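You operate a simulated robot arm through the tools that you are given. There is no shell and no other tool.

The job below is to be done with a simulated robot arm. You get a single attempt, and the scene is never put back.

JOB
Level the tilt plate with the short level and lock it.
Fine: lift the stop block off the plate on to the table, free the lock, lay the level along the plate, turn the jack knob till the bubble is between the lines; leave the level there.

The check looks at the end state, three seconds after you hand in, the way a careful person would. Anything else that was tipped, shoved, dropped, spilled or broken makes it a failure.

ROBOT AND FRAMES
A 7-joint arm with a two-finger parallel gripper, fixed in place. Base frame: the origin is on the floor under the middle of its stand, x ahead of it, y to its left, z up. Readings come in m, degrees, newtons and seconds.
With the tool pointing down near the work surface it reaches from about 0.38 to 0.8 m from the base axis. Its first joint turns from -143.0 to 143.0 degrees. Payload 3 kg.
The TCP is the grasp point between the finger pads, 0.03 m short of the fingertips. In the tool frame z runs along the fingers and y along their closing line. Largest opening 0.11 m; finger width 0.02, thickness 0.01; the body of the gripper, 0.048 by 0.112 m, starts 0.055 m behind the TCP.
Orientation is that of the tool frame in the base frame, as a unit quaternion [w, x, y, z]. With the fingers straight down and closing along the base's y, the tool's x points along the base's -x, its y along +y and its z along -z.

CONTROLS
- The arm moves only by the tool arm_command. Its argument "deltas" is a list of rows, each a list of 3 entries, a list of its own where there are three numbers: the turn, a rotation vector about the tool's x, y, z in units of 90 degrees (1.0 is 90 degrees), then the shift along the tool's x, y, z in units of 300 mm (1.0 is 300 mm), then the opening in per cent of the stroke, from 0 (shut) to 100 (fully open). In form: [[[rx, ry, rz], [tx, ty, tz], grip], ...]. A call has 1 to 20 rows; each row is the pose to reach, as a shift and turn from the pose commanded when the call began, along the tool's axes at that moment. A call with a number of a shift or a turn outside -1 to 1 is refused whole. A row lasts 0.2 s, in which the tool goes at most 0.05 m and 8.6 degrees; a call with a longer step from one row to the next is refused whole, and so is a gripper value outside its range. Where a pose cannot be reached the arm comes as near as it can. A force on the tool above 40 N (or 10 N above the force at the start of the call, whichever is more), or a blocked arm, ends the call early, and 0.2 s more pass. The fingers move at their own pace (about 0.153 m/s each) and stop on an object; they squeeze with about 24 N. The grip force told is the motor's: it shows also when the fingers shut on nothing. Time passes only in rows, and 0.2 s behind the last, so rows that repeat a pose let the fingers close. The reply holds the time, the measured pose of the TCP, the force on the tool along the base axes, the opening and the grip force, in the units named above and with some noise, with the torque about the TCP (base axes, N m) and any sound that the robot's microphone picked up.
- Cameras (640 x 400 px; columns grow to the right, rows downward): "scene" is fixed at [0.2216, -0.5002, 1.6578]; the picture's right is [0.76, -0.65, 0.00], its down [-0.57, -0.66, -0.49] and it looks along [0.32, 0.37, -0.87] (base axes); focal length 253 px, centre (320, 200). "wrist" rides on the gripper at [0.072, 0.017, -0.103] in the tool frame; the picture's right is [-0.23, 0.97, 0.00], its down [-0.76, -0.18, -0.62] and it looks along [-0.61, -0.14, 0.78] (tool axes); focal length 222 px, centre (320, 200). There is no depth. A picture from a camera that has moved, and an enlarged one, comes with that camera's place and axes in the base frame and with its lens.
- grab_frame(camera): a new picture of that camera. It takes no simulated time.
- move_column(by): moves the trunk up (or, below 0, down) by that many m; the arm rides with it, the base frame stays. It gives what a move gives, with no picture.
- zoom(camera, box): a new picture of the part [left, top, right, bottom] of that camera's present view, enlarged. It takes no simulated time.
- close_job(): hands the job in; it is judged then, once.

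Places have to be worked out from the pictures, the camera data and where the tool is seen. Open the gripper and draw the arm clear of the work before you hand the job in, unless the task says otherwise.

The tools are called as a command line: name --argument value ..., lists and objects as JSON in quotes. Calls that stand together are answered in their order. arm_command: Moves the arm, as the interface text tells. Its arguments: {"type":"object","properties":{"deltas":{"type":"array","items":{"type":"array"}}},"required":["deltas"]} The other tools are called the same way: move_column (by) moves the trunk up or down; grab_frame (camera) takes a picture; zoom (camera, box) takes an enlarged picture of a part of a camera's view; close_job () hands the job in.

At the start:

```text
time: 0.0
position: [0.4671, 0.1765, 1.1689]
tcp_rot: [0.0, -0.001, 1.0, 0.0]
wrist_force: [-0.7, -0.3, -0.3]
torque: [-0.01, 0.01, -0.02]
finger_gap: 0.1101
finger_force: 0.1
trunk travel left (down, up): [-0.4, 0.09]
```

scene: 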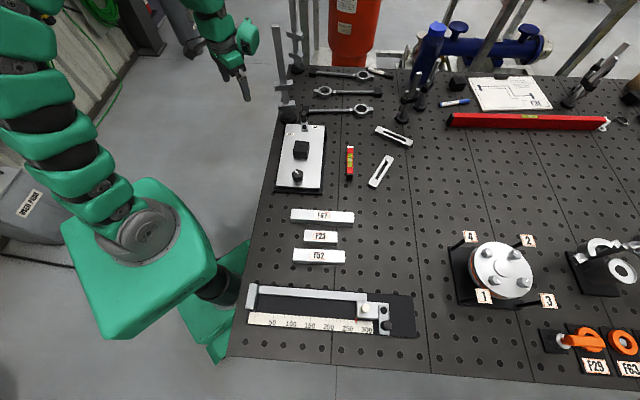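
wrist: 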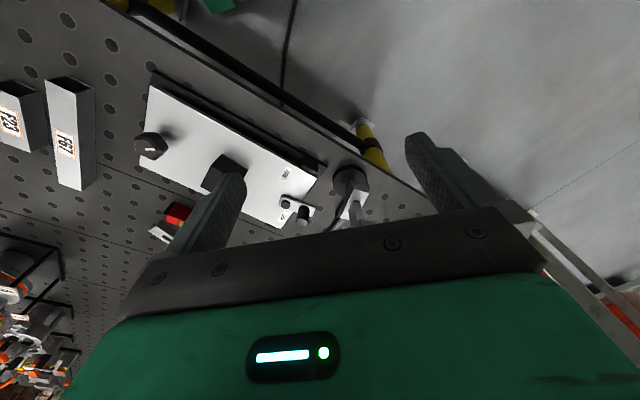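

The scene shows a white plate with a black block and knob at about (300,155), and a small red level at about (350,162). I'll take enlarged views before moving.

zoom --camera "scene" --box '[260, 100, 420, 200]'

zoom --camera "wrist" --box '[120, 60, 400, 260]'

zoom --camera "scene" --box '[270, 110, 334, 200]'

```text
4.00 times, centred on (340, 150) of scene
camera zoom: at [0.2216, -0.5002, 1.6578], right [0.76, -0.65, 0.0], down [-0.57, -0.66, -0.49], along [0.32, 0.37, -0.87], focal length 1013 px, centre (240, 400)
```

zoom: 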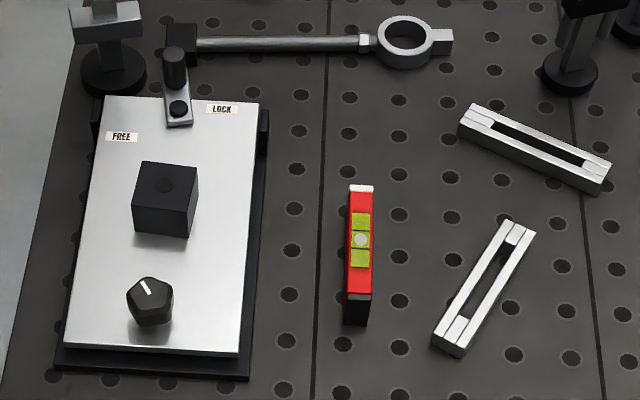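

```text
2.00 times, centred on (260, 160) of wrist
camera zoom: at [0.394, 0.1921, 1.273], right [0.23, 0.97, 0.0], down [0.76, -0.18, 0.62], along [0.61, -0.14, -0.78], focal length 444 px, centre (440, 280)
```

zoom: 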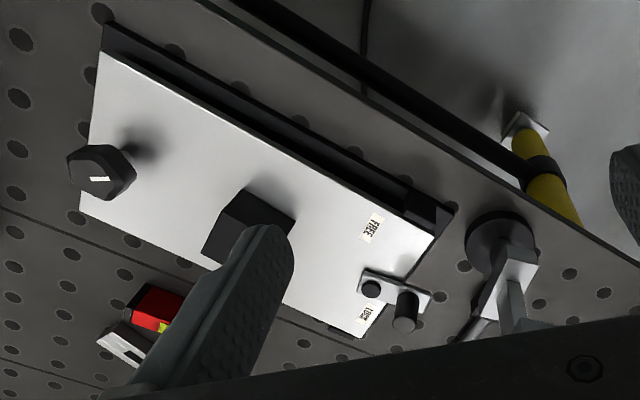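

```text
4.44 times, centred on (302, 155) of scene
camera zoom: at [0.2216, -0.5002, 1.6578], right [0.76, -0.65, 0.0], down [-0.57, -0.66, -0.49], along [0.32, 0.37, -0.87], focal length 1125 px, centre (400, 400)
```

zoom: 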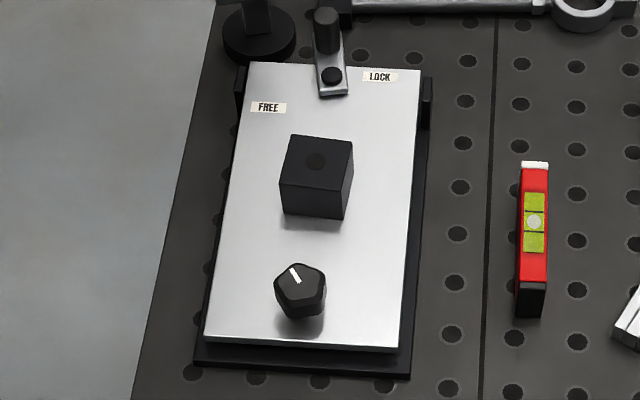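

The lock lever, stop block and jack knob are all on the plate. Comparing both cameras puts the plate's long axis about 45° in xy, with the knob near (0.48,-0.08,0.97). I'll turn the tool 45° and move above the knob end for a closer look with the wrist camera.

arm_command --deltas '[[[0, 0, -0.07], [0.014, -0.122, 0.028], 100], [[0, 0, -0.14], [0.028, -0.244, 0.056], 100], [[0, 0, -0.21], [0.042, -0.366, 0.084], 100], [[0, 0, -0.29], [0.056, -0.488, 0.112], 100], [[0, 0, -0.36], [0.07, -0.61, 0.14], 100], [[0, 0, -0.43], [0.084, -0.732, 0.168], 100], [[0, 0, -0.5], [0.097, -0.852, 0.197], 100], [[0, 0, -0.5], [0.097, -0.852, 0.197], 100]]'

```text
time: 1.8
position: [0.4392, -0.0774, 1.1101]
tcp_rot: [-0.001, -0.384, 0.924, 0.0]
wrist_force: [0.6, -0.1, 0.8]
torque: [0.01, -0.01, 0.02]
finger_gap: 0.1101
finger_force: 0.0
trunk travel left (down, up): [-0.4, 0.09]
```

The tool reached (0.439,-0.077,1.110) turned 45°. I'll take wrist and scene pictures now.

grab_frame --camera "wrist"

zoom --camera "wrist" --box '[160, 0, 480, 200]'

grab_frame --camera "scene"

```text
taken
camera wrist: at [0.3742, -0.1191, 1.214], right [-0.53, 0.85, 0.0], down [0.66, 0.41, 0.62], along [0.53, 0.33, -0.78], focal length 222 px, centre (320, 200)
```

wrist: 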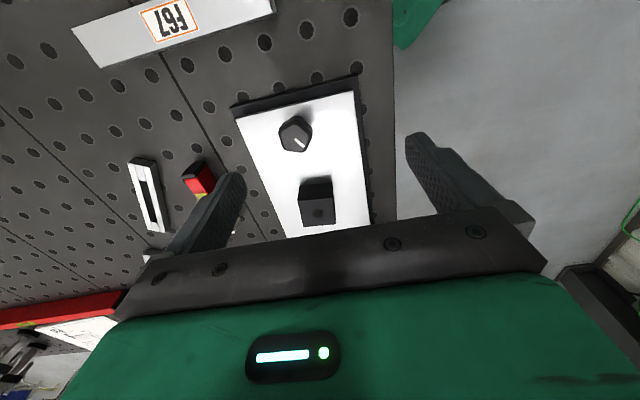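

```text
2.00 times, centred on (320, 100) of wrist
camera zoom: at [0.3742, -0.1191, 1.214], right [-0.53, 0.85, 0.0], down [0.66, 0.41, 0.62], along [0.53, 0.33, -0.78], focal length 444 px, centre (320, 400)
```

zoom: 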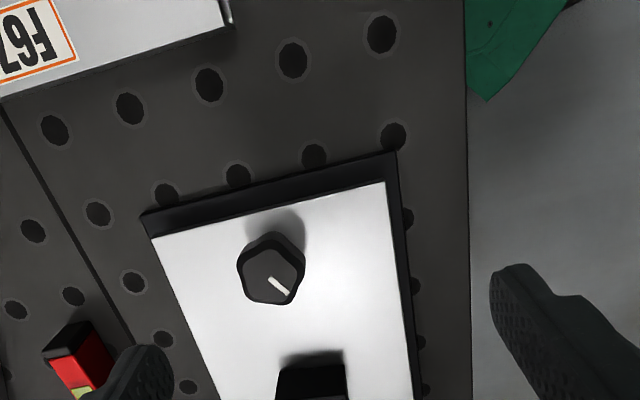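

```text
taken
```

scene: 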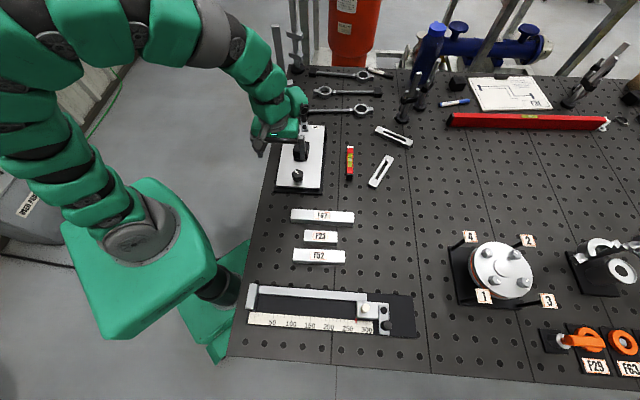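

The wrist picture is upside down, with up in the picture pointing towards the robot. I put the block top near (0.558,-0.007,0.978) and the knob top near (0.476,-0.087,0.972). I'll move forward along the plate to look at the lock lever and the labels.

arm_command --deltas '[[[0, 0, 0], [-0.14, 0, 0], 100], [[0, 0, 0], [-0.28, 0, 0], 100], [[0, 0, 0], [-0.42, 0, 0], 100], [[0, 0, 0], [-0.56, 0, 0], 100], [[0, 0, 0], [-0.67, 0, 0], 100], [[0, 0, 0], [-0.67, 0, 0], 100]]'

grab_frame --camera "wrist"

zoom --camera "wrist" --box '[160, 20, 480, 220]'

```text
time: 3.2
position: [0.5803, 0.0652, 1.1106]
tcp_rot: [-0.002, -0.383, 0.924, 0.001]
wrist_force: [-0.2, 0.9, 0.1]
torque: [-0.05, 0.01, -0.01]
finger_gap: 0.1099
finger_force: 0.0
trunk travel left (down, up): [-0.4, 0.09]
```

```text
taken
camera wrist: at [0.5163, 0.0238, 1.2143], right [-0.53, 0.85, 0.0], down [0.66, 0.41, 0.62], along [0.53, 0.33, -0.78], focal length 222 px, centre (320, 200)
```

wrist: 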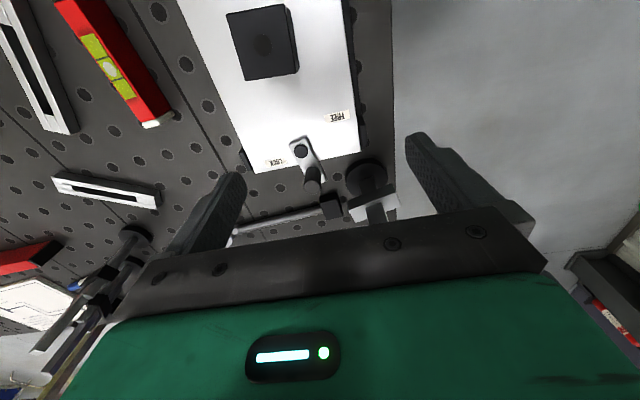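

```text
2.00 times, centred on (320, 120) of wrist
camera zoom: at [0.5163, 0.0238, 1.2143], right [-0.53, 0.85, 0.0], down [0.66, 0.41, 0.62], along [0.53, 0.33, -0.78], focal length 444 px, centre (320, 360)
```

zoom: 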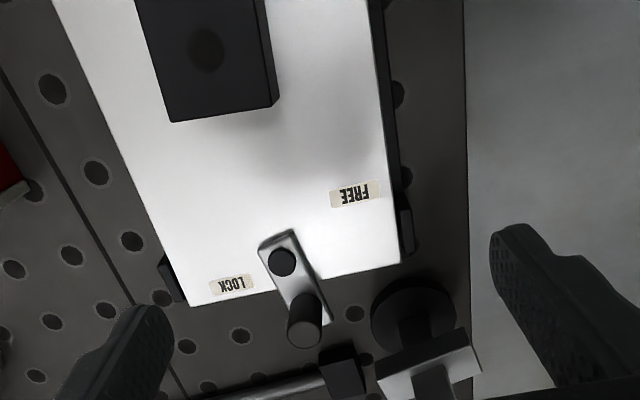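

The lever pivot is near (0.632,0.068), and its peg points off the far end at about (0.651,0.097). FREE is on the left and LOCK on the right. A stand sits close to the lever, so I'll check how tall it is and its shape before planning the motion.

zoom --camera "scene" --box '[230, 0, 390, 100]'

zoom --camera "scene" --box '[250, 80, 346, 140]'

zoom --camera "wrist" --box '[260, 120, 420, 220]'

```text
4.00 times, centred on (310, 50) of scene
camera zoom: at [0.2216, -0.5002, 1.6578], right [0.76, -0.65, 0.0], down [-0.57, -0.66, -0.49], along [0.32, 0.37, -0.87], focal length 1013 px, centre (360, 800)
```

zoom: 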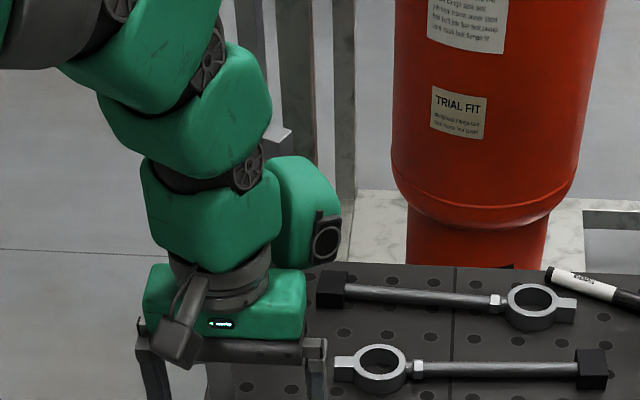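

```text
6.67 times, centred on (298, 110) of scene
camera zoom: at [0.2216, -0.5002, 1.6578], right [0.76, -0.65, 0.0], down [-0.57, -0.66, -0.49], along [0.32, 0.37, -0.87], focal length 1688 px, centre (467, 800)
```

zoom: 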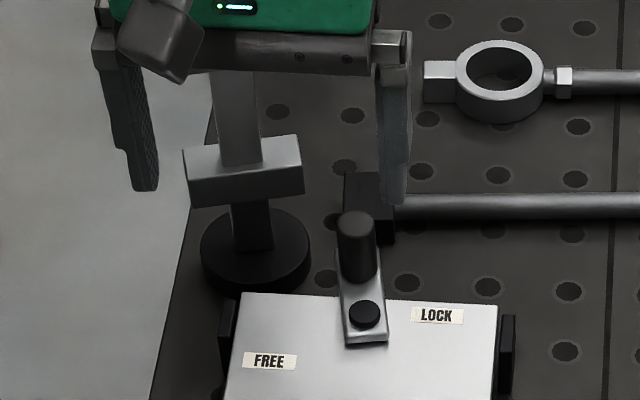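

```text
4.00 times, centred on (340, 170) of wrist
camera zoom: at [0.5163, 0.0238, 1.2143], right [-0.53, 0.85, 0.0], down [0.66, 0.41, 0.62], along [0.53, 0.33, -0.78], focal length 888 px, centre (240, 320)
```

zoom: 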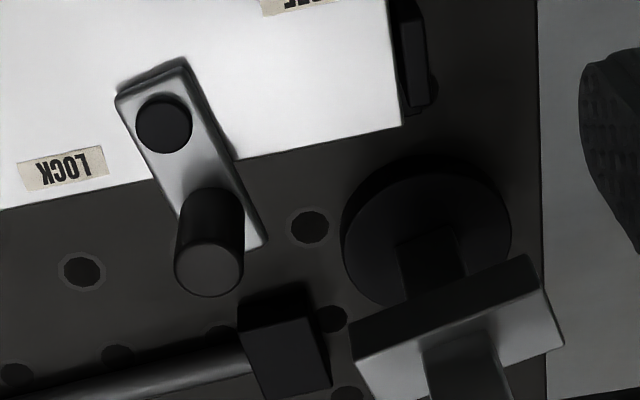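

The stand next to the lever is about 0.36 m tall, so I'll keep clear of it. The block is a cube of about 5 cm centred near (0.5545,-0.009), with its top near z 0.982 and turned about 40°. I'll move above it with the fingers across the plate and look again before going down.

arm_command --deltas '[[[0, 0, 0.02], [0.08, -0.04, 0.05], 100], [[0, 0, 0.044], [0.16, -0.08, 0.1], 100], [[0, 0, 0.044], [0.236, -0.115, 0.16], 100], [[0, 0, 0.044], [0.236, -0.115, 0.2], 100], [[0, 0, 0.044], [0.236, -0.115, 0.2], 100]]'

grab_frame --camera "wrist"

zoom --camera "scene" --box '[250, 100, 378, 180]'

```text
time: 4.4
position: [0.5555, -0.0106, 1.0503]
tcp_rot: [0.0, -0.352, 0.936, -0.001]
wrist_force: [-0.3, 0.2, 0.1]
torque: [0.02, 0.03, 0.04]
finger_gap: 0.11
finger_force: 0.0
trunk travel left (down, up): [-0.4, 0.09]
```

```text
taken
camera wrist: at [0.4881, -0.0468, 1.1544], right [-0.47, 0.88, 0.0], down [0.69, 0.37, 0.62], along [0.55, 0.29, -0.78], focal length 222 px, centre (320, 200)
```

wrist: 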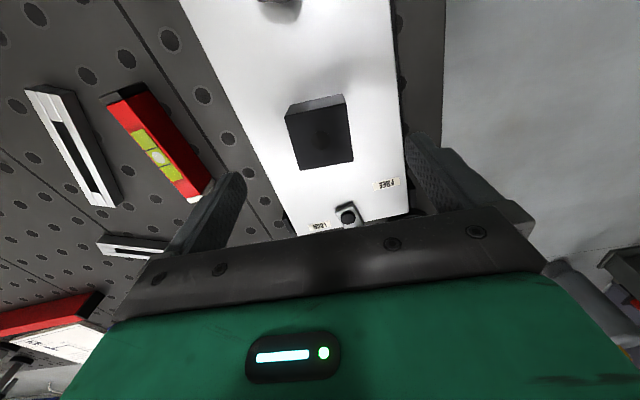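

```text
5.00 times, centred on (314, 140) of scene
camera zoom: at [0.2216, -0.5002, 1.6578], right [0.76, -0.65, 0.0], down [-0.57, -0.66, -0.49], along [0.32, 0.37, -0.87], focal length 1266 px, centre (350, 500)
```

zoom: 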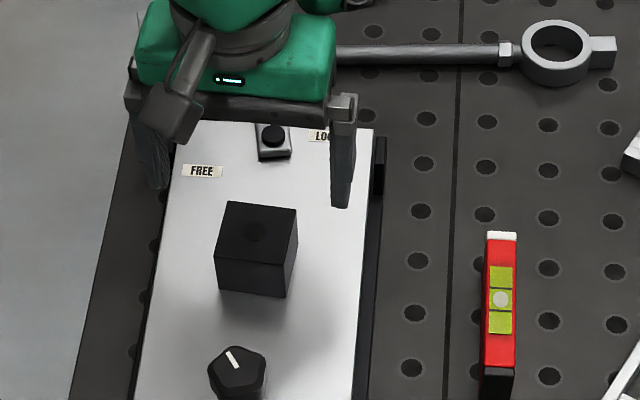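

The tool is centred over the block to within about 3 mm. I'll zoom in to pin down the block's height and the plate surface before closing.

zoom --camera "wrist" --box '[240, 60, 400, 160]'

zoom --camera "scene" --box '[280, 130, 328, 160]'

```text
4.00 times, centred on (320, 110) of wrist
camera zoom: at [0.4881, -0.0468, 1.1544], right [-0.47, 0.88, 0.0], down [0.69, 0.37, 0.62], along [0.55, 0.29, -0.78], focal length 888 px, centre (320, 560)
```

zoom: 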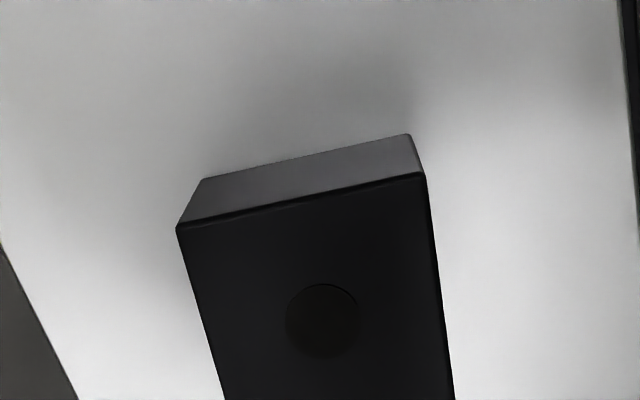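

```text
13.33 times, centred on (304, 145) of scene
camera zoom: at [0.2216, -0.5002, 1.6578], right [0.76, -0.65, 0.0], down [-0.57, -0.66, -0.49], along [0.32, 0.37, -0.87], focal length 3376 px, centre (533, 933)
```

zoom: 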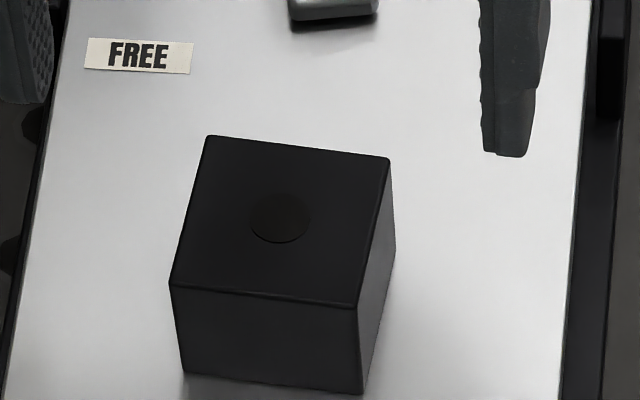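

The refined fit puts the block top near z 0.986, with the block about 47 mm wide and only about 30 mm tall. That puts the plate there near z 0.955, so I'll go down to TCP z 0.994 (tips near 0.964) and close.

arm_command --deltas '[[[0, 0, 0], [0, 0, 0.06], 100], [[0, 0, 0], [0, 0, 0.12], 100], [[0, 0, 0], [0, 0, 0.16], 100], [[0, 0, 0], [0, 0, 0.188], 100], [[0, 0, 0], [0, 0, 0.188], 100]]'

zoom --camera "scene" --box '[272, 125, 336, 165]'

zoom --camera "wrist" --box '[160, 60, 480, 260]'

```text
time: 5.6
position: [0.5542, -0.0112, 0.9946]
tcp_rot: [0.0, -0.351, 0.936, 0.0]
wrist_force: [0.3, 0.3, 0.7]
torque: [0.05, 0.0, -0.02]
finger_gap: 0.1102
finger_force: 0.0
trunk travel left (down, up): [-0.4, 0.09]
```

```text
10.00 times, centred on (304, 145) of scene
camera zoom: at [0.2216, -0.5002, 1.6578], right [0.76, -0.65, 0.0], down [-0.57, -0.66, -0.49], along [0.32, 0.37, -0.87], focal length 2532 px, centre (480, 750)
```

zoom: 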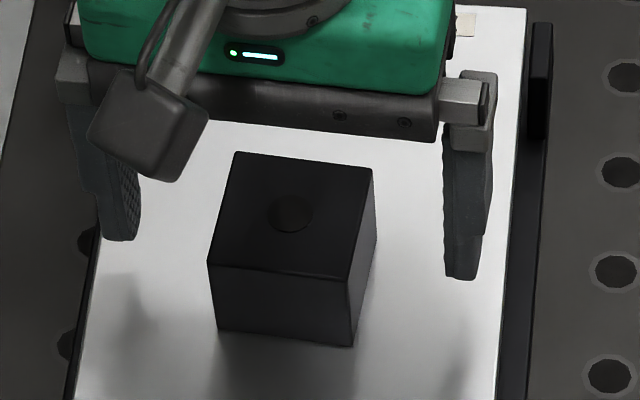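

```text
2.00 times, centred on (320, 160) of wrist
camera zoom: at [0.4882, -0.0472, 1.0975], right [-0.47, 0.88, 0.0], down [0.69, 0.37, 0.62], along [0.55, 0.29, -0.78], focal length 444 px, centre (320, 280)
```

zoom: 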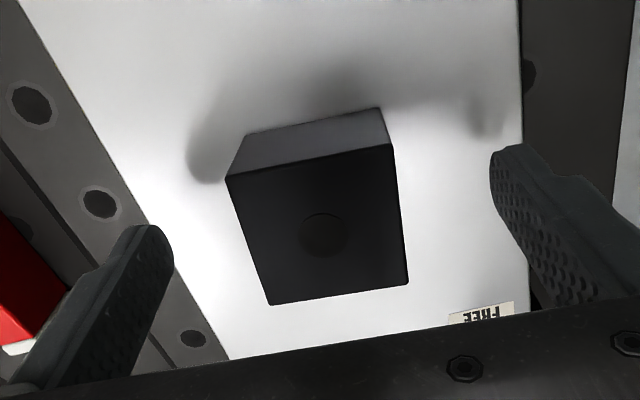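

The fingers straddle the block evenly, and the block centre near (0.553,-0.011) matches the TCP. I'll close on it now.

arm_command --deltas '[[[0, 0, 0], [0, 0, 0], 70], [[0, 0, 0], [0, 0, 0], 50], [[0, 0, 0], [0, 0, 0], 30], [[0, 0, 0], [0, 0, 0], 30], [[0, 0, 0], [0, 0, 0], 30]]'

```text
time: 6.8
position: [0.555, -0.0109, 0.9942]
tcp_rot: [-0.001, -0.351, 0.936, 0.0]
wrist_force: [-0.5, -0.5, 0.3]
torque: [0.02, 0.04, -0.03]
finger_gap: 0.0498
finger_force: 24.0
trunk travel left (down, up): [-0.4, 0.09]
```

The gripper holds the block at 49.8 mm with full grip force. I'll lift it straight up.

arm_command --deltas '[[[0, 0, 0], [0, 0, -0.05], 30], [[0, 0, 0], [0, 0, -0.12], 30], [[0, 0, 0], [0, 0, -0.22], 30], [[0, 0, 0], [0, 0, -0.34], 30], [[0, 0, 0], [0, 0, -0.34], 30]]'

grab_frame --camera "wrist"

zoom --camera "scene" --box '[240, 90, 432, 210]'

```text
time: 8.0
position: [0.554, -0.0114, 1.0972]
tcp_rot: [0.0, -0.351, 0.936, 0.0]
wrist_force: [-0.7, -0.3, -3.7]
torque: [0.0, -0.01, 0.0]
finger_gap: 0.0497
finger_force: 24.0
trunk travel left (down, up): [-0.4, 0.09]
```

```text
taken
camera wrist: at [0.4877, -0.0474, 1.2007], right [-0.47, 0.88, 0.0], down [0.69, 0.37, 0.62], along [0.55, 0.29, -0.78], focal length 222 px, centre (320, 200)
```

wrist: 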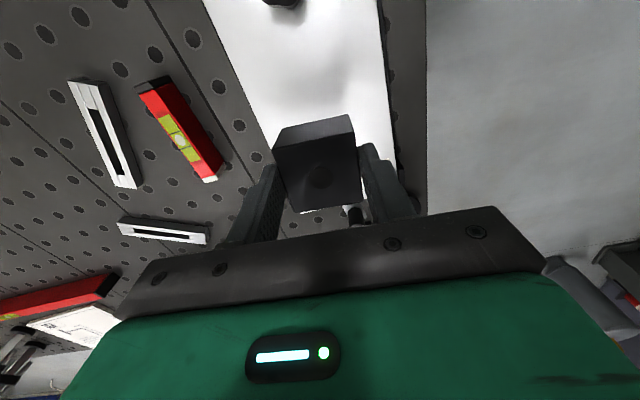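

```text
3.33 times, centred on (336, 150) of scene
camera zoom: at [0.2216, -0.5002, 1.6578], right [0.76, -0.65, 0.0], down [-0.57, -0.66, -0.49], along [0.32, 0.37, -0.87], focal length 844 px, centre (267, 367)
```

zoom: 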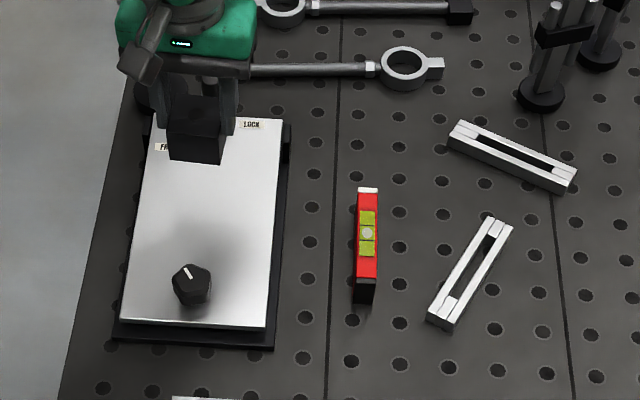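

The block is lifted clear and weighs about 3.5 N. I'll carry it at this height towards a free patch of table near (0.637,-0.349), in two calls to stay within the shift limits.

arm_command --deltas '[[[0, 0, 0], [0.05, -0.1, 0], 30], [[0, 0, 0], [0.11, -0.215, 0], 30], [[0, 0, 0], [0.17, -0.33, 0], 30], [[0, 0, 0], [0.23, -0.445, 0], 30], [[0, 0, 0], [0.29, -0.56, 0], 30], [[0, 0, 0], [0.35, -0.675, 0], 30], [[0, 0, 0], [0.41, -0.79, 0], 30], [[0, 0, 0], [0.47, -0.9, 0], 30], [[0, 0, 0], [0.532, -0.98, 0.05], 30], [[0, 0, 0], [0.532, -0.98, 0.05], 30]]'

grab_frame --camera "wrist"

grab_frame --camera "scene"

```text
time: 10.2
position: [0.6288, -0.3377, 1.08]
tcp_rot: [-0.001, -0.351, 0.936, 0.0]
wrist_force: [-0.2, -0.2, -3.8]
torque: [0.03, 0.02, 0.0]
finger_gap: 0.0497
finger_force: 24.3
trunk travel left (down, up): [-0.4, 0.09]
```

```text
taken
camera wrist: at [0.5614, -0.3741, 1.1843], right [-0.47, 0.88, 0.0], down [0.69, 0.37, 0.62], along [0.55, 0.29, -0.78], focal length 222 px, centre (320, 200)
```

wrist: 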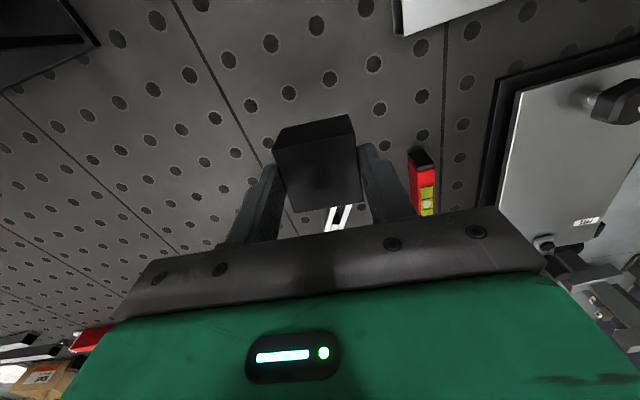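

```text
taken
```

scene: 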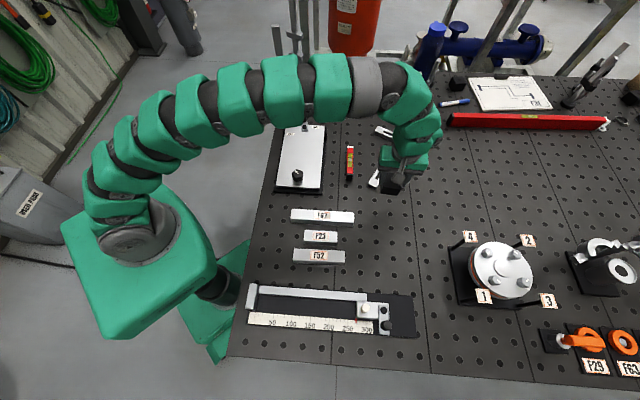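

The block is above free table near (0.629,-0.338), with nothing beneath it. I'll go part way down, to TCP z 0.99, and judge the gap from pictures.

arm_command --deltas '[[[0, 0, 0], [0.005, -0.045, 0.08], 30], [[0, 0, 0], [0.005, -0.045, 0.16], 30], [[0, 0, 0], [0.005, -0.045, 0.24], 30], [[0, 0, 0], [0.005, -0.045, 0.3], 30], [[0, 0, 0], [0.005, -0.045, 0.3], 30]]'

zoom --camera "wrist" --box '[160, 20, 480, 220]'

zoom --camera "scene" --box '[330, 150, 450, 225]'

```text
time: 11.4
position: [0.6366, -0.3475, 0.9904]
tcp_rot: [0.0, -0.351, 0.937, 0.0]
wrist_force: [0.0, -0.3, -3.7]
torque: [0.0, -0.02, 0.0]
finger_gap: 0.0497
finger_force: 23.3
trunk travel left (down, up): [-0.4, 0.09]
```

```text
2.00 times, centred on (320, 120) of wrist
camera zoom: at [0.5696, -0.385, 1.0946], right [-0.47, 0.88, 0.0], down [0.69, 0.37, 0.62], along [0.55, 0.29, -0.78], focal length 444 px, centre (320, 360)
```

zoom: 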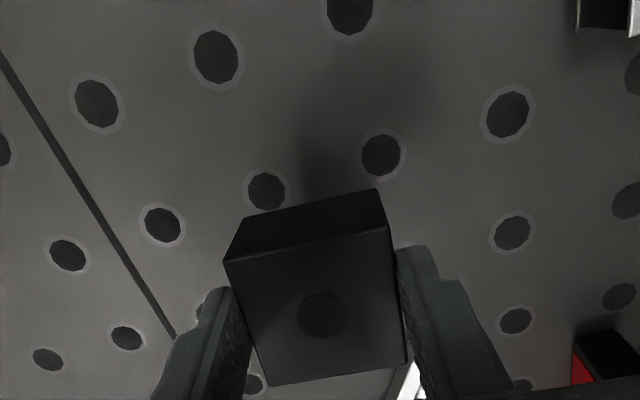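

```text
5.33 times, centred on (390, 188) of scene
camera zoom: at [0.2216, -0.5002, 1.6578], right [0.76, -0.65, 0.0], down [-0.57, -0.66, -0.49], along [0.32, 0.37, -0.87], focal length 1350 px, centre (-53, 267)
```

zoom: 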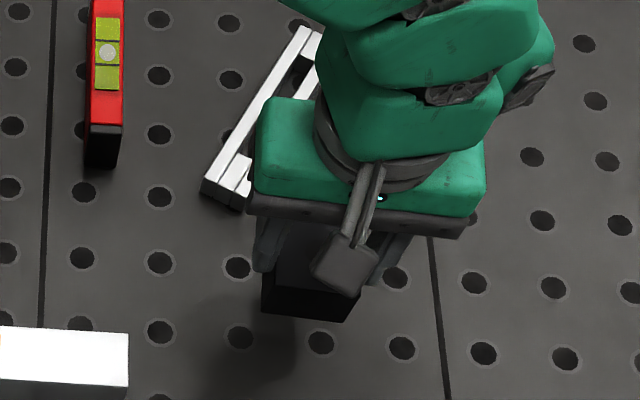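

The 50 mm hole grid puts the table at z≈0.90, and the held block's bottom is about 52 mm below the TCP. I'll go down to about z 0.958, then feel for contact in small steps.

arm_command --deltas '[[[0, 0, 0], [0, 0, 0.035], 30], [[0, 0, 0], [0, 0, 0.07], 30], [[0, 0, 0], [0, 0, 0.095], 30], [[0, 0, 0], [0, 0, 0.108], 30], [[0, 0, 0], [0, 0, 0.108], 30]]'

zoom --camera "wrist" --box '[200, 40, 440, 190]'

```text
time: 12.6
position: [0.6365, -0.3489, 0.9601]
tcp_rot: [-0.002, -0.351, 0.936, 0.001]
wrist_force: [0.1, 1.0, -4.5]
torque: [-0.01, 0.01, -0.02]
finger_gap: 0.0495
finger_force: 24.1
trunk travel left (down, up): [-0.4, 0.09]
```

```text
2.67 times, centred on (320, 115) of wrist
camera zoom: at [0.5694, -0.3853, 1.0623], right [-0.47, 0.88, 0.0], down [0.69, 0.37, 0.62], along [0.55, 0.29, -0.78], focal length 592 px, centre (320, 427)
```

zoom: 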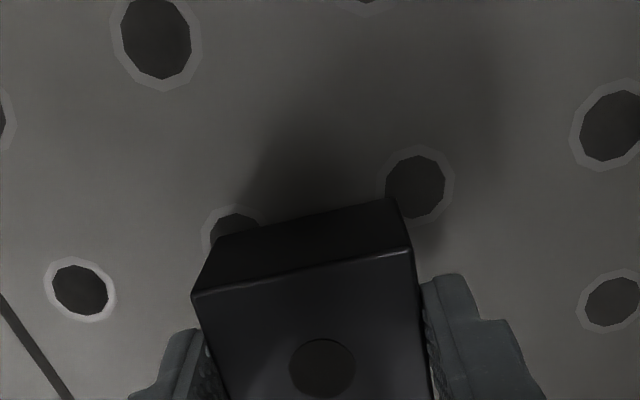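

No contact yet, with the force unchanged at −4.5 N. I'll step down gently by 5 mm.

arm_command --deltas '[[[0, 0, 0], [0, 0, 0.005], 30], [[0, 0, 0], [0, 0, 0.01], 30], [[0, 0, 0], [0, 0, 0.0133], 30], [[0, 0, 0], [0, 0, 0.0133], 30]]'

```text
time: 13.6
position: [0.6361, -0.3488, 0.9562]
tcp_rot: [0.0, -0.351, 0.936, 0.0]
wrist_force: [2.7, 1.8, 18.3]
torque: [-0.15, 0.33, -0.17]
finger_gap: 0.0498
finger_force: 24.2
trunk travel left (down, up): [-0.4, 0.09]
```

Contact: the force is now +18 N, so the block sits on the table. I'll ease up slightly, open, and rise.

arm_command --deltas '[[[0, 0, 0], [0, 0, -0.004], 30], [[0, 0, 0], [0, 0, -0.004], 50], [[0, 0, 0], [0, 0, -0.004], 70], [[0, 0, 0], [0, 0, -0.004], 70], [[0, 0, 0], [0, 0, -0.06], 70], [[0, 0, 0], [0, 0, -0.18], 70], [[0, 0, 0], [0, 0, -0.33], 70], [[0, 0, 0], [0, 0, -0.45], 70], [[0, 0, 0], [0, 0, -0.45], 70]]'

grab_frame --camera "wrist"

zoom --camera "scene" --box '[330, 150, 450, 225]'

```text
time: 15.6
position: [0.6353, -0.3506, 1.0897]
tcp_rot: [0.0, -0.351, 0.936, 0.0]
wrist_force: [0.3, -0.4, 0.2]
torque: [-0.01, -0.01, 0.01]
finger_gap: 0.077
finger_force: 0.1
trunk travel left (down, up): [-0.4, 0.09]
```

```text
taken
camera wrist: at [0.5678, -0.3866, 1.1934], right [-0.47, 0.88, 0.0], down [0.69, 0.37, 0.62], along [0.55, 0.29, -0.78], focal length 222 px, centre (320, 200)
```

wrist: 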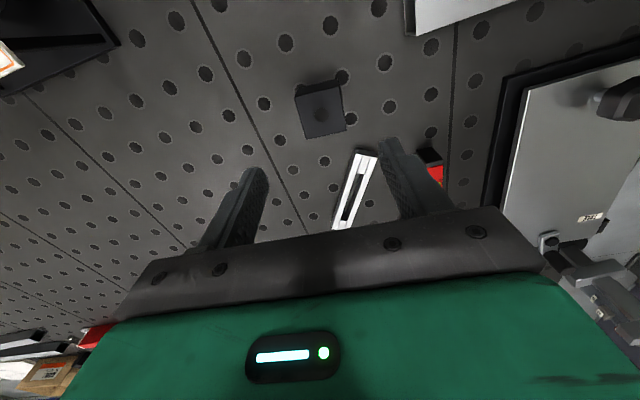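

```text
5.33 times, centred on (390, 188) of scene
camera zoom: at [0.2216, -0.5002, 1.6578], right [0.76, -0.65, 0.0], down [-0.57, -0.66, -0.49], along [0.32, 0.37, -0.87], focal length 1350 px, centre (-53, 267)
```

zoom: 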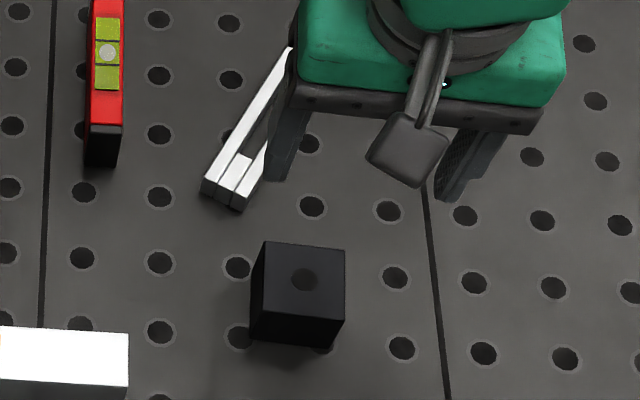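

The block is standing on the table. I'll zoom in to check that it sits flat and to get its true height.

zoom --camera "scene" --box '[366, 186, 414, 216]'

zoom --camera "wrist" --box '[270, 60, 366, 120]'

zoom --camera "wrist" --box '[440, 30, 640, 155]'

```text
13.33 times, centred on (390, 201) of scene
camera zoom: at [0.2216, -0.5002, 1.6578], right [0.76, -0.65, 0.0], down [-0.57, -0.66, -0.49], along [0.32, 0.37, -0.87], focal length 3376 px, centre (-613, 187)
```

zoom: 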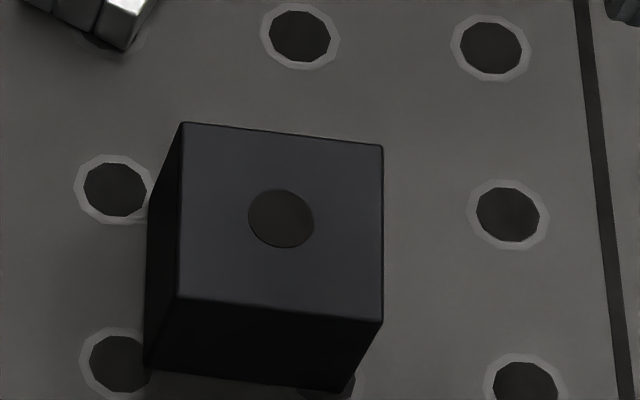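

```text
6.67 times, centred on (318, 90) of wrist
camera zoom: at [0.5678, -0.3866, 1.1934], right [-0.47, 0.88, 0.0], down [0.69, 0.37, 0.62], along [0.55, 0.29, -0.78], focal length 1481 px, centre (333, 933)
```

zoom: 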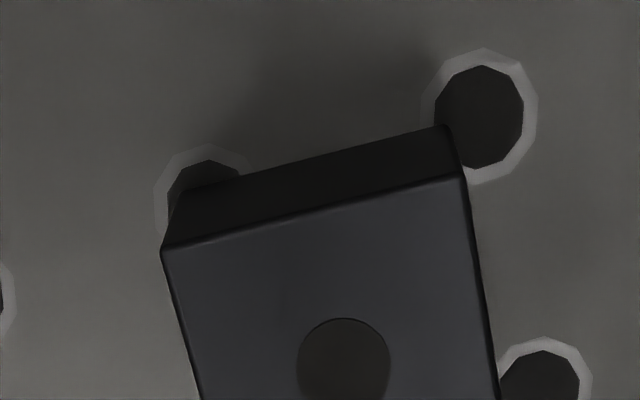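

```text
3.20 times, centred on (540, 92) of wrist
camera zoom: at [0.5678, -0.3866, 1.1934], right [-0.47, 0.88, 0.0], down [0.69, 0.37, 0.62], along [0.55, 0.29, -0.78], focal length 711 px, centre (-384, 544)
```

zoom: 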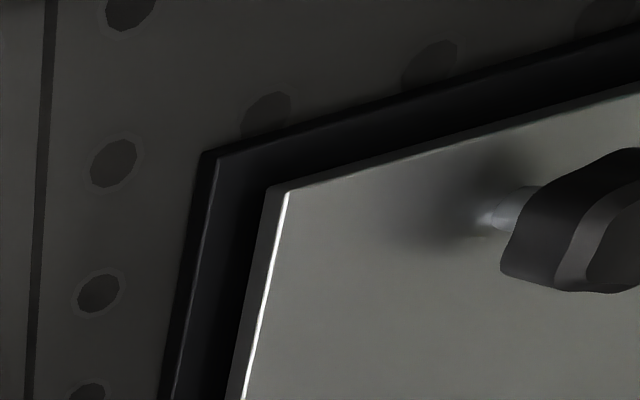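

The block sits flat, about 38 mm tall, which puts the table at z≈0.90 and the plate near z 0.938. With the arm out of the way, I'll look closely at the stand beside the lever before going near it.

zoom --camera "scene" --box '[240, 20, 368, 100]'

zoom --camera "scene" --box '[260, 90, 340, 140]'

zoom --camera "scene" --box '[325, 135, 389, 190]'

```text
5.00 times, centred on (304, 60) of scene
camera zoom: at [0.2216, -0.5002, 1.6578], right [0.76, -0.65, 0.0], down [-0.57, -0.66, -0.49], along [0.32, 0.37, -0.87], focal length 1266 px, centre (400, 900)
```

zoom: 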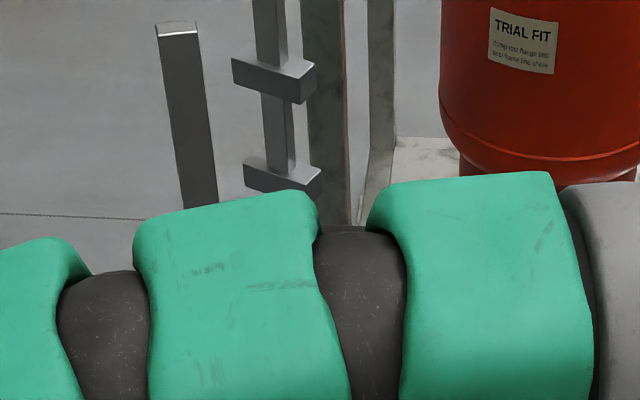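

```text
8.00 times, centred on (300, 115) of scene
camera zoom: at [0.2216, -0.5002, 1.6578], right [0.76, -0.65, 0.0], down [-0.57, -0.66, -0.49], along [0.32, 0.37, -0.87], focal length 2025 px, centre (480, 880)
```

zoom: 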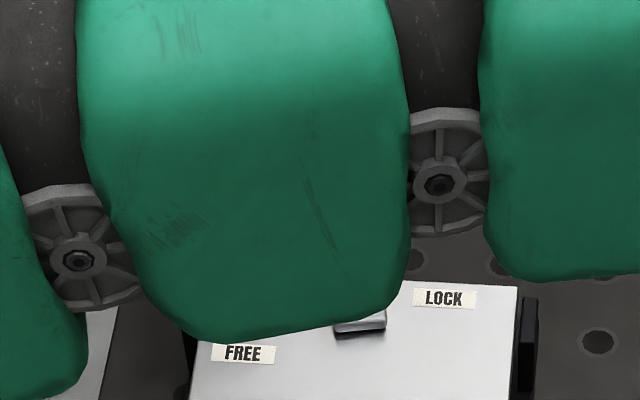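

```text
7.27 times, centred on (357, 162) of scene
camera zoom: at [0.2216, -0.5002, 1.6578], right [0.76, -0.65, 0.0], down [-0.57, -0.66, -0.49], along [0.32, 0.37, -0.87], focal length 1841 px, centre (51, 473)
```

zoom: 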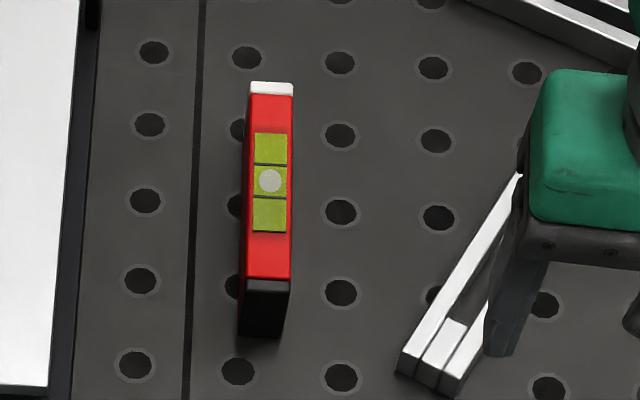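

The upright blade is near (0.637,0.187), with its top at about z 1.26 and roughly 9 cm beyond the lever peg. I'll carry the open gripper back towards the plate at z≈1.12, turning to yaw 50° as I go.

arm_command --deltas '[[[0, 0, 0], [-0.08, 0.09, -0.05], 60], [[0, 0, 0], [-0.17, 0.18, -0.1], 60], [[0, 0, 0], [-0.26, 0.28, -0.1], 60], [[0, 0, 0], [-0.35, 0.38, -0.1], 60], [[0, 0, 0], [-0.44, 0.48, -0.1], 60], [[0, 0, -0.03], [-0.53, 0.57, -0.1], 60], [[0, 0, -0.06], [-0.62, 0.66, -0.1], 60], [[0, 0, -0.099], [-0.7, 0.74, -0.1], 60], [[0, 0, -0.099], [-0.7, 0.74, -0.1], 60]]'

grab_frame --camera "wrist"

grab_frame --camera "scene"

```text
time: 17.6
position: [0.6481, -0.043, 1.1189]
tcp_rot: [0.0, -0.422, 0.906, 0.0]
wrist_force: [-0.1, 0.0, -0.8]
torque: [0.01, -0.01, -0.02]
finger_gap: 0.066
finger_force: 0.2
trunk travel left (down, up): [-0.4, 0.09]
```

```text
taken
camera wrist: at [0.5876, -0.0897, 1.2224], right [-0.6, 0.8, 0.0], down [0.63, 0.47, 0.62], along [0.5, 0.37, -0.78], focal length 222 px, centre (320, 200)
```

wrist: 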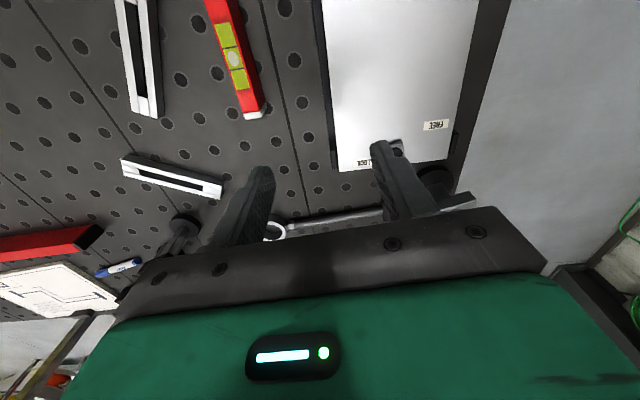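

```text
taken
```

scene: 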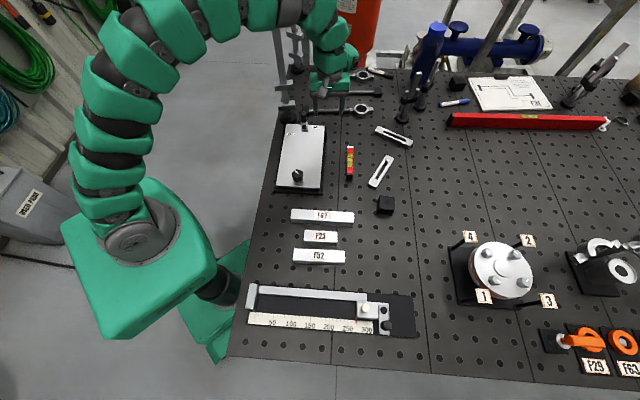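

The arm is now to the right of the stand. I'll zoom in on the stand and the lever before approaching.

zoom --camera "scene" --box '[250, 10, 378, 90]'

zoom --camera "scene" --box '[260, 70, 356, 130]'

zoom --camera "wrist" --box '[330, 80, 490, 210]'

```text
5.00 times, centred on (314, 50) of scene
camera zoom: at [0.2216, -0.5002, 1.6578], right [0.76, -0.65, 0.0], down [-0.57, -0.66, -0.49], along [0.32, 0.37, -0.87], focal length 1266 px, centre (350, 950)
```

zoom: 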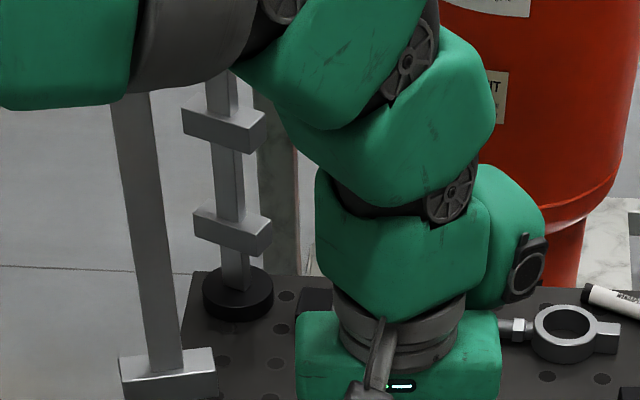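

```text
6.67 times, centred on (308, 100) of scene
camera zoom: at [0.2216, -0.5002, 1.6578], right [0.76, -0.65, 0.0], down [-0.57, -0.66, -0.49], along [0.32, 0.37, -0.87], focal length 1688 px, centre (400, 867)
```

zoom: 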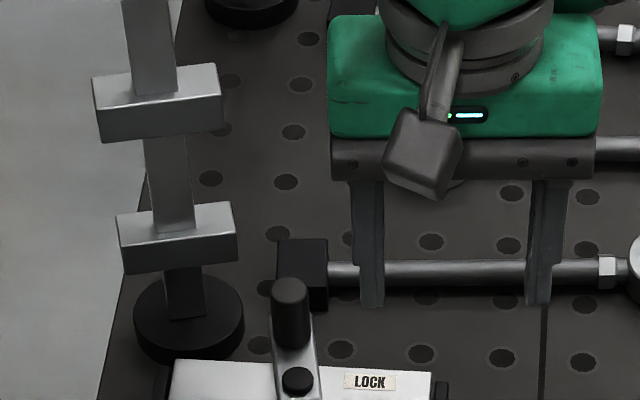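

```text
3.08 times, centred on (410, 145) of wrist
camera zoom: at [0.5876, -0.0897, 1.2224], right [-0.6, 0.8, 0.0], down [0.63, 0.47, 0.62], along [0.5, 0.37, -0.78], focal length 684 px, centre (43, 369)
```

zoom: 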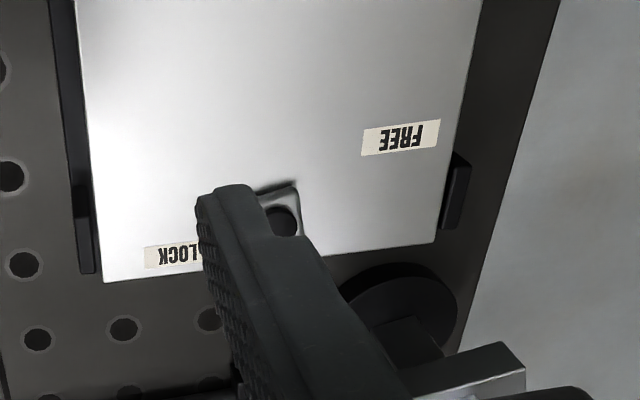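

The stand has cross blocks at about z 0.975 and 1.063, reaching to about (0.66,0.155), which is about 6 cm from the peg. I'll lean the hand 15° away from the stand, with the fingers still gripping the upright peg square, and move above the peg at (0.649,0.094).

arm_command --deltas '[[[0, -0.06, 0], [-0.09, 0.073, 0.0], 60], [[0, -0.12, 0], [-0.18, 0.146, 0.0], 60], [[0, -0.167, 0], [-0.27, 0.219, 0.02], 60], [[0, -0.167, 0], [-0.35, 0.291, 0.063], 60], [[0, -0.167, 0], [-0.35, 0.291, 0.063], 60]]'

grab_frame --camera "wrist"

zoom --camera "scene" --box '[250, 70, 346, 130]'

zoom --camera "scene" --box '[230, 10, 358, 90]'

```text
time: 18.8
position: [0.65, 0.0935, 1.0997]
tcp_rot: [0.117, -0.419, 0.899, 0.055]
wrist_force: [-0.3, 1.0, 0.2]
torque: [0.01, 0.01, 0.02]
finger_gap: 0.0659
finger_force: 0.1
trunk travel left (down, up): [-0.4, 0.09]
```

```text
taken
camera wrist: at [0.5724, 0.0285, 1.1818], right [-0.6, 0.79, 0.06], down [0.51, 0.33, 0.8], along [0.62, 0.51, -0.6], focal length 222 px, centre (320, 200)
```

wrist: 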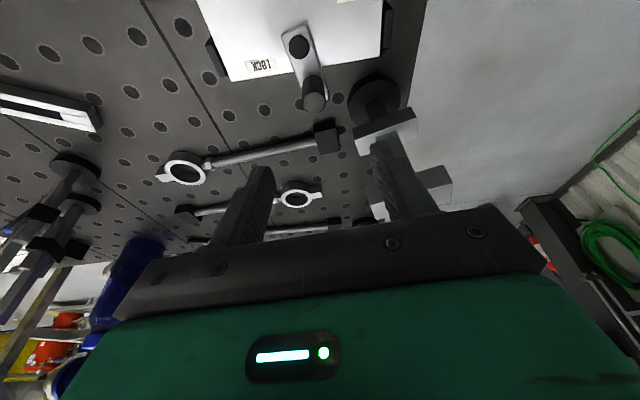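

```text
6.67 times, centred on (298, 100) of scene
camera zoom: at [0.2216, -0.5002, 1.6578], right [0.76, -0.65, 0.0], down [-0.57, -0.66, -0.49], along [0.32, 0.37, -0.87], focal length 1688 px, centre (467, 867)
```

zoom: 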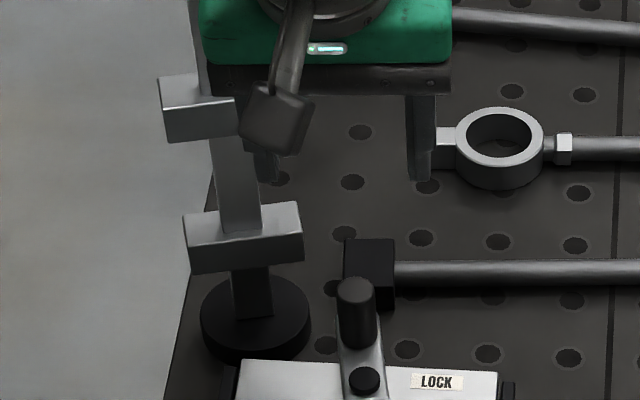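

```text
5.00 times, centred on (294, 50) of scene
camera zoom: at [0.2216, -0.5002, 1.6578], right [0.76, -0.65, 0.0], down [-0.57, -0.66, -0.49], along [0.32, 0.37, -0.87], focal length 1266 px, centre (450, 950)
```

zoom: 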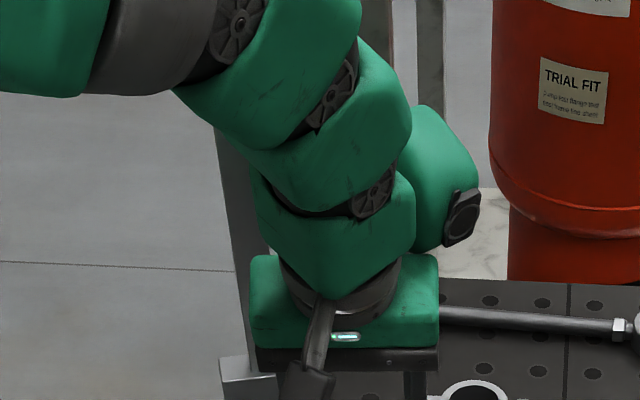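

The peg top projects to about (0.650,0.093), right under the TCP, and the hand is clear of the stand. I'll go straight down to TCP z≈0.998 with the fingers on either side of the peg.

arm_command --deltas '[[[0, 0, 0], [0.02, 0, 0.075], 60], [[0, 0, 0], [0.04, 0, 0.15], 60], [[0, 0, 0], [0.06, 0, 0.225], 60], [[0, 0, 0], [0.076, 0, 0.285], 60], [[0, 0, 0], [0.088, 0, 0.328], 60], [[0, 0, 0], [0.088, 0, 0.328], 60]]'

grab_frame --camera "wrist"

zoom --camera "scene" --box '[250, 70, 346, 130]'

```text
time: 20.2
position: [0.6478, 0.0921, 0.9986]
tcp_rot: [0.118, -0.419, 0.899, 0.056]
wrist_force: [-0.1, 0.5, -0.7]
torque: [0.03, -0.02, 0.02]
finger_gap: 0.0658
finger_force: 0.2
trunk travel left (down, up): [-0.4, 0.09]
```

```text
taken
camera wrist: at [0.5723, 0.0284, 1.0802], right [-0.61, 0.79, 0.06], down [0.51, 0.33, 0.8], along [0.61, 0.51, -0.6], focal length 222 px, centre (320, 200)
```

wrist: 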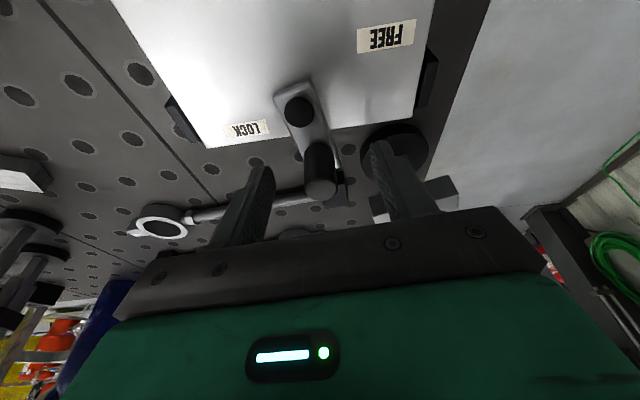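

```text
6.67 times, centred on (298, 100) of scene
camera zoom: at [0.2216, -0.5002, 1.6578], right [0.76, -0.65, 0.0], down [-0.57, -0.66, -0.49], along [0.32, 0.37, -0.87], focal length 1688 px, centre (467, 867)
```

zoom: 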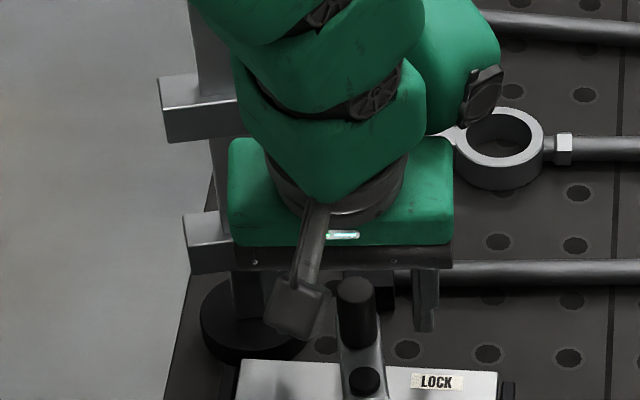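

The peg top sits midway between the fingers at TCP height. I'll close on it.

arm_command --deltas '[[[0, 0, 0], [0, 0, 0], 40], [[0, 0, 0], [0, 0, 0], 20], [[0, 0, 0], [0, 0, 0], 5], [[0, 0, 0], [0, 0, 0], 5], [[0, 0, 0], [0, 0, 0], 5]]'

zoom --camera "wrist" --box '[220, 60, 420, 210]'

```text
time: 21.4
position: [0.6482, 0.0931, 0.9988]
tcp_rot: [0.118, -0.419, 0.899, 0.055]
wrist_force: [-0.6, -0.3, -1.8]
torque: [-0.17, -0.47, -0.08]
finger_gap: 0.0215
finger_force: 45.1
trunk travel left (down, up): [-0.4, 0.09]
```

```text
2.67 times, centred on (320, 135) of wrist
camera zoom: at [0.5723, 0.0284, 1.0802], right [-0.6, 0.79, 0.06], down [0.51, 0.33, 0.8], along [0.61, 0.51, -0.6], focal length 592 px, centre (320, 373)
```

zoom: 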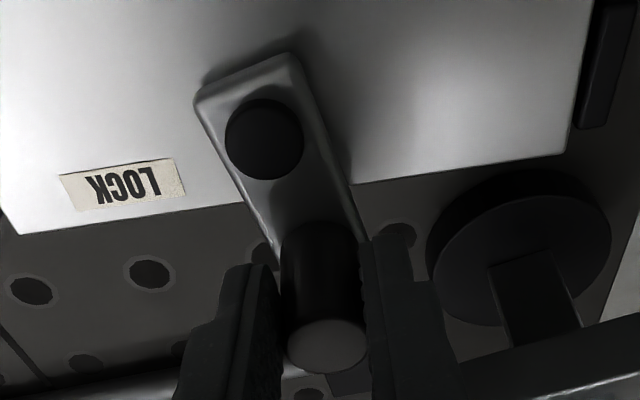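

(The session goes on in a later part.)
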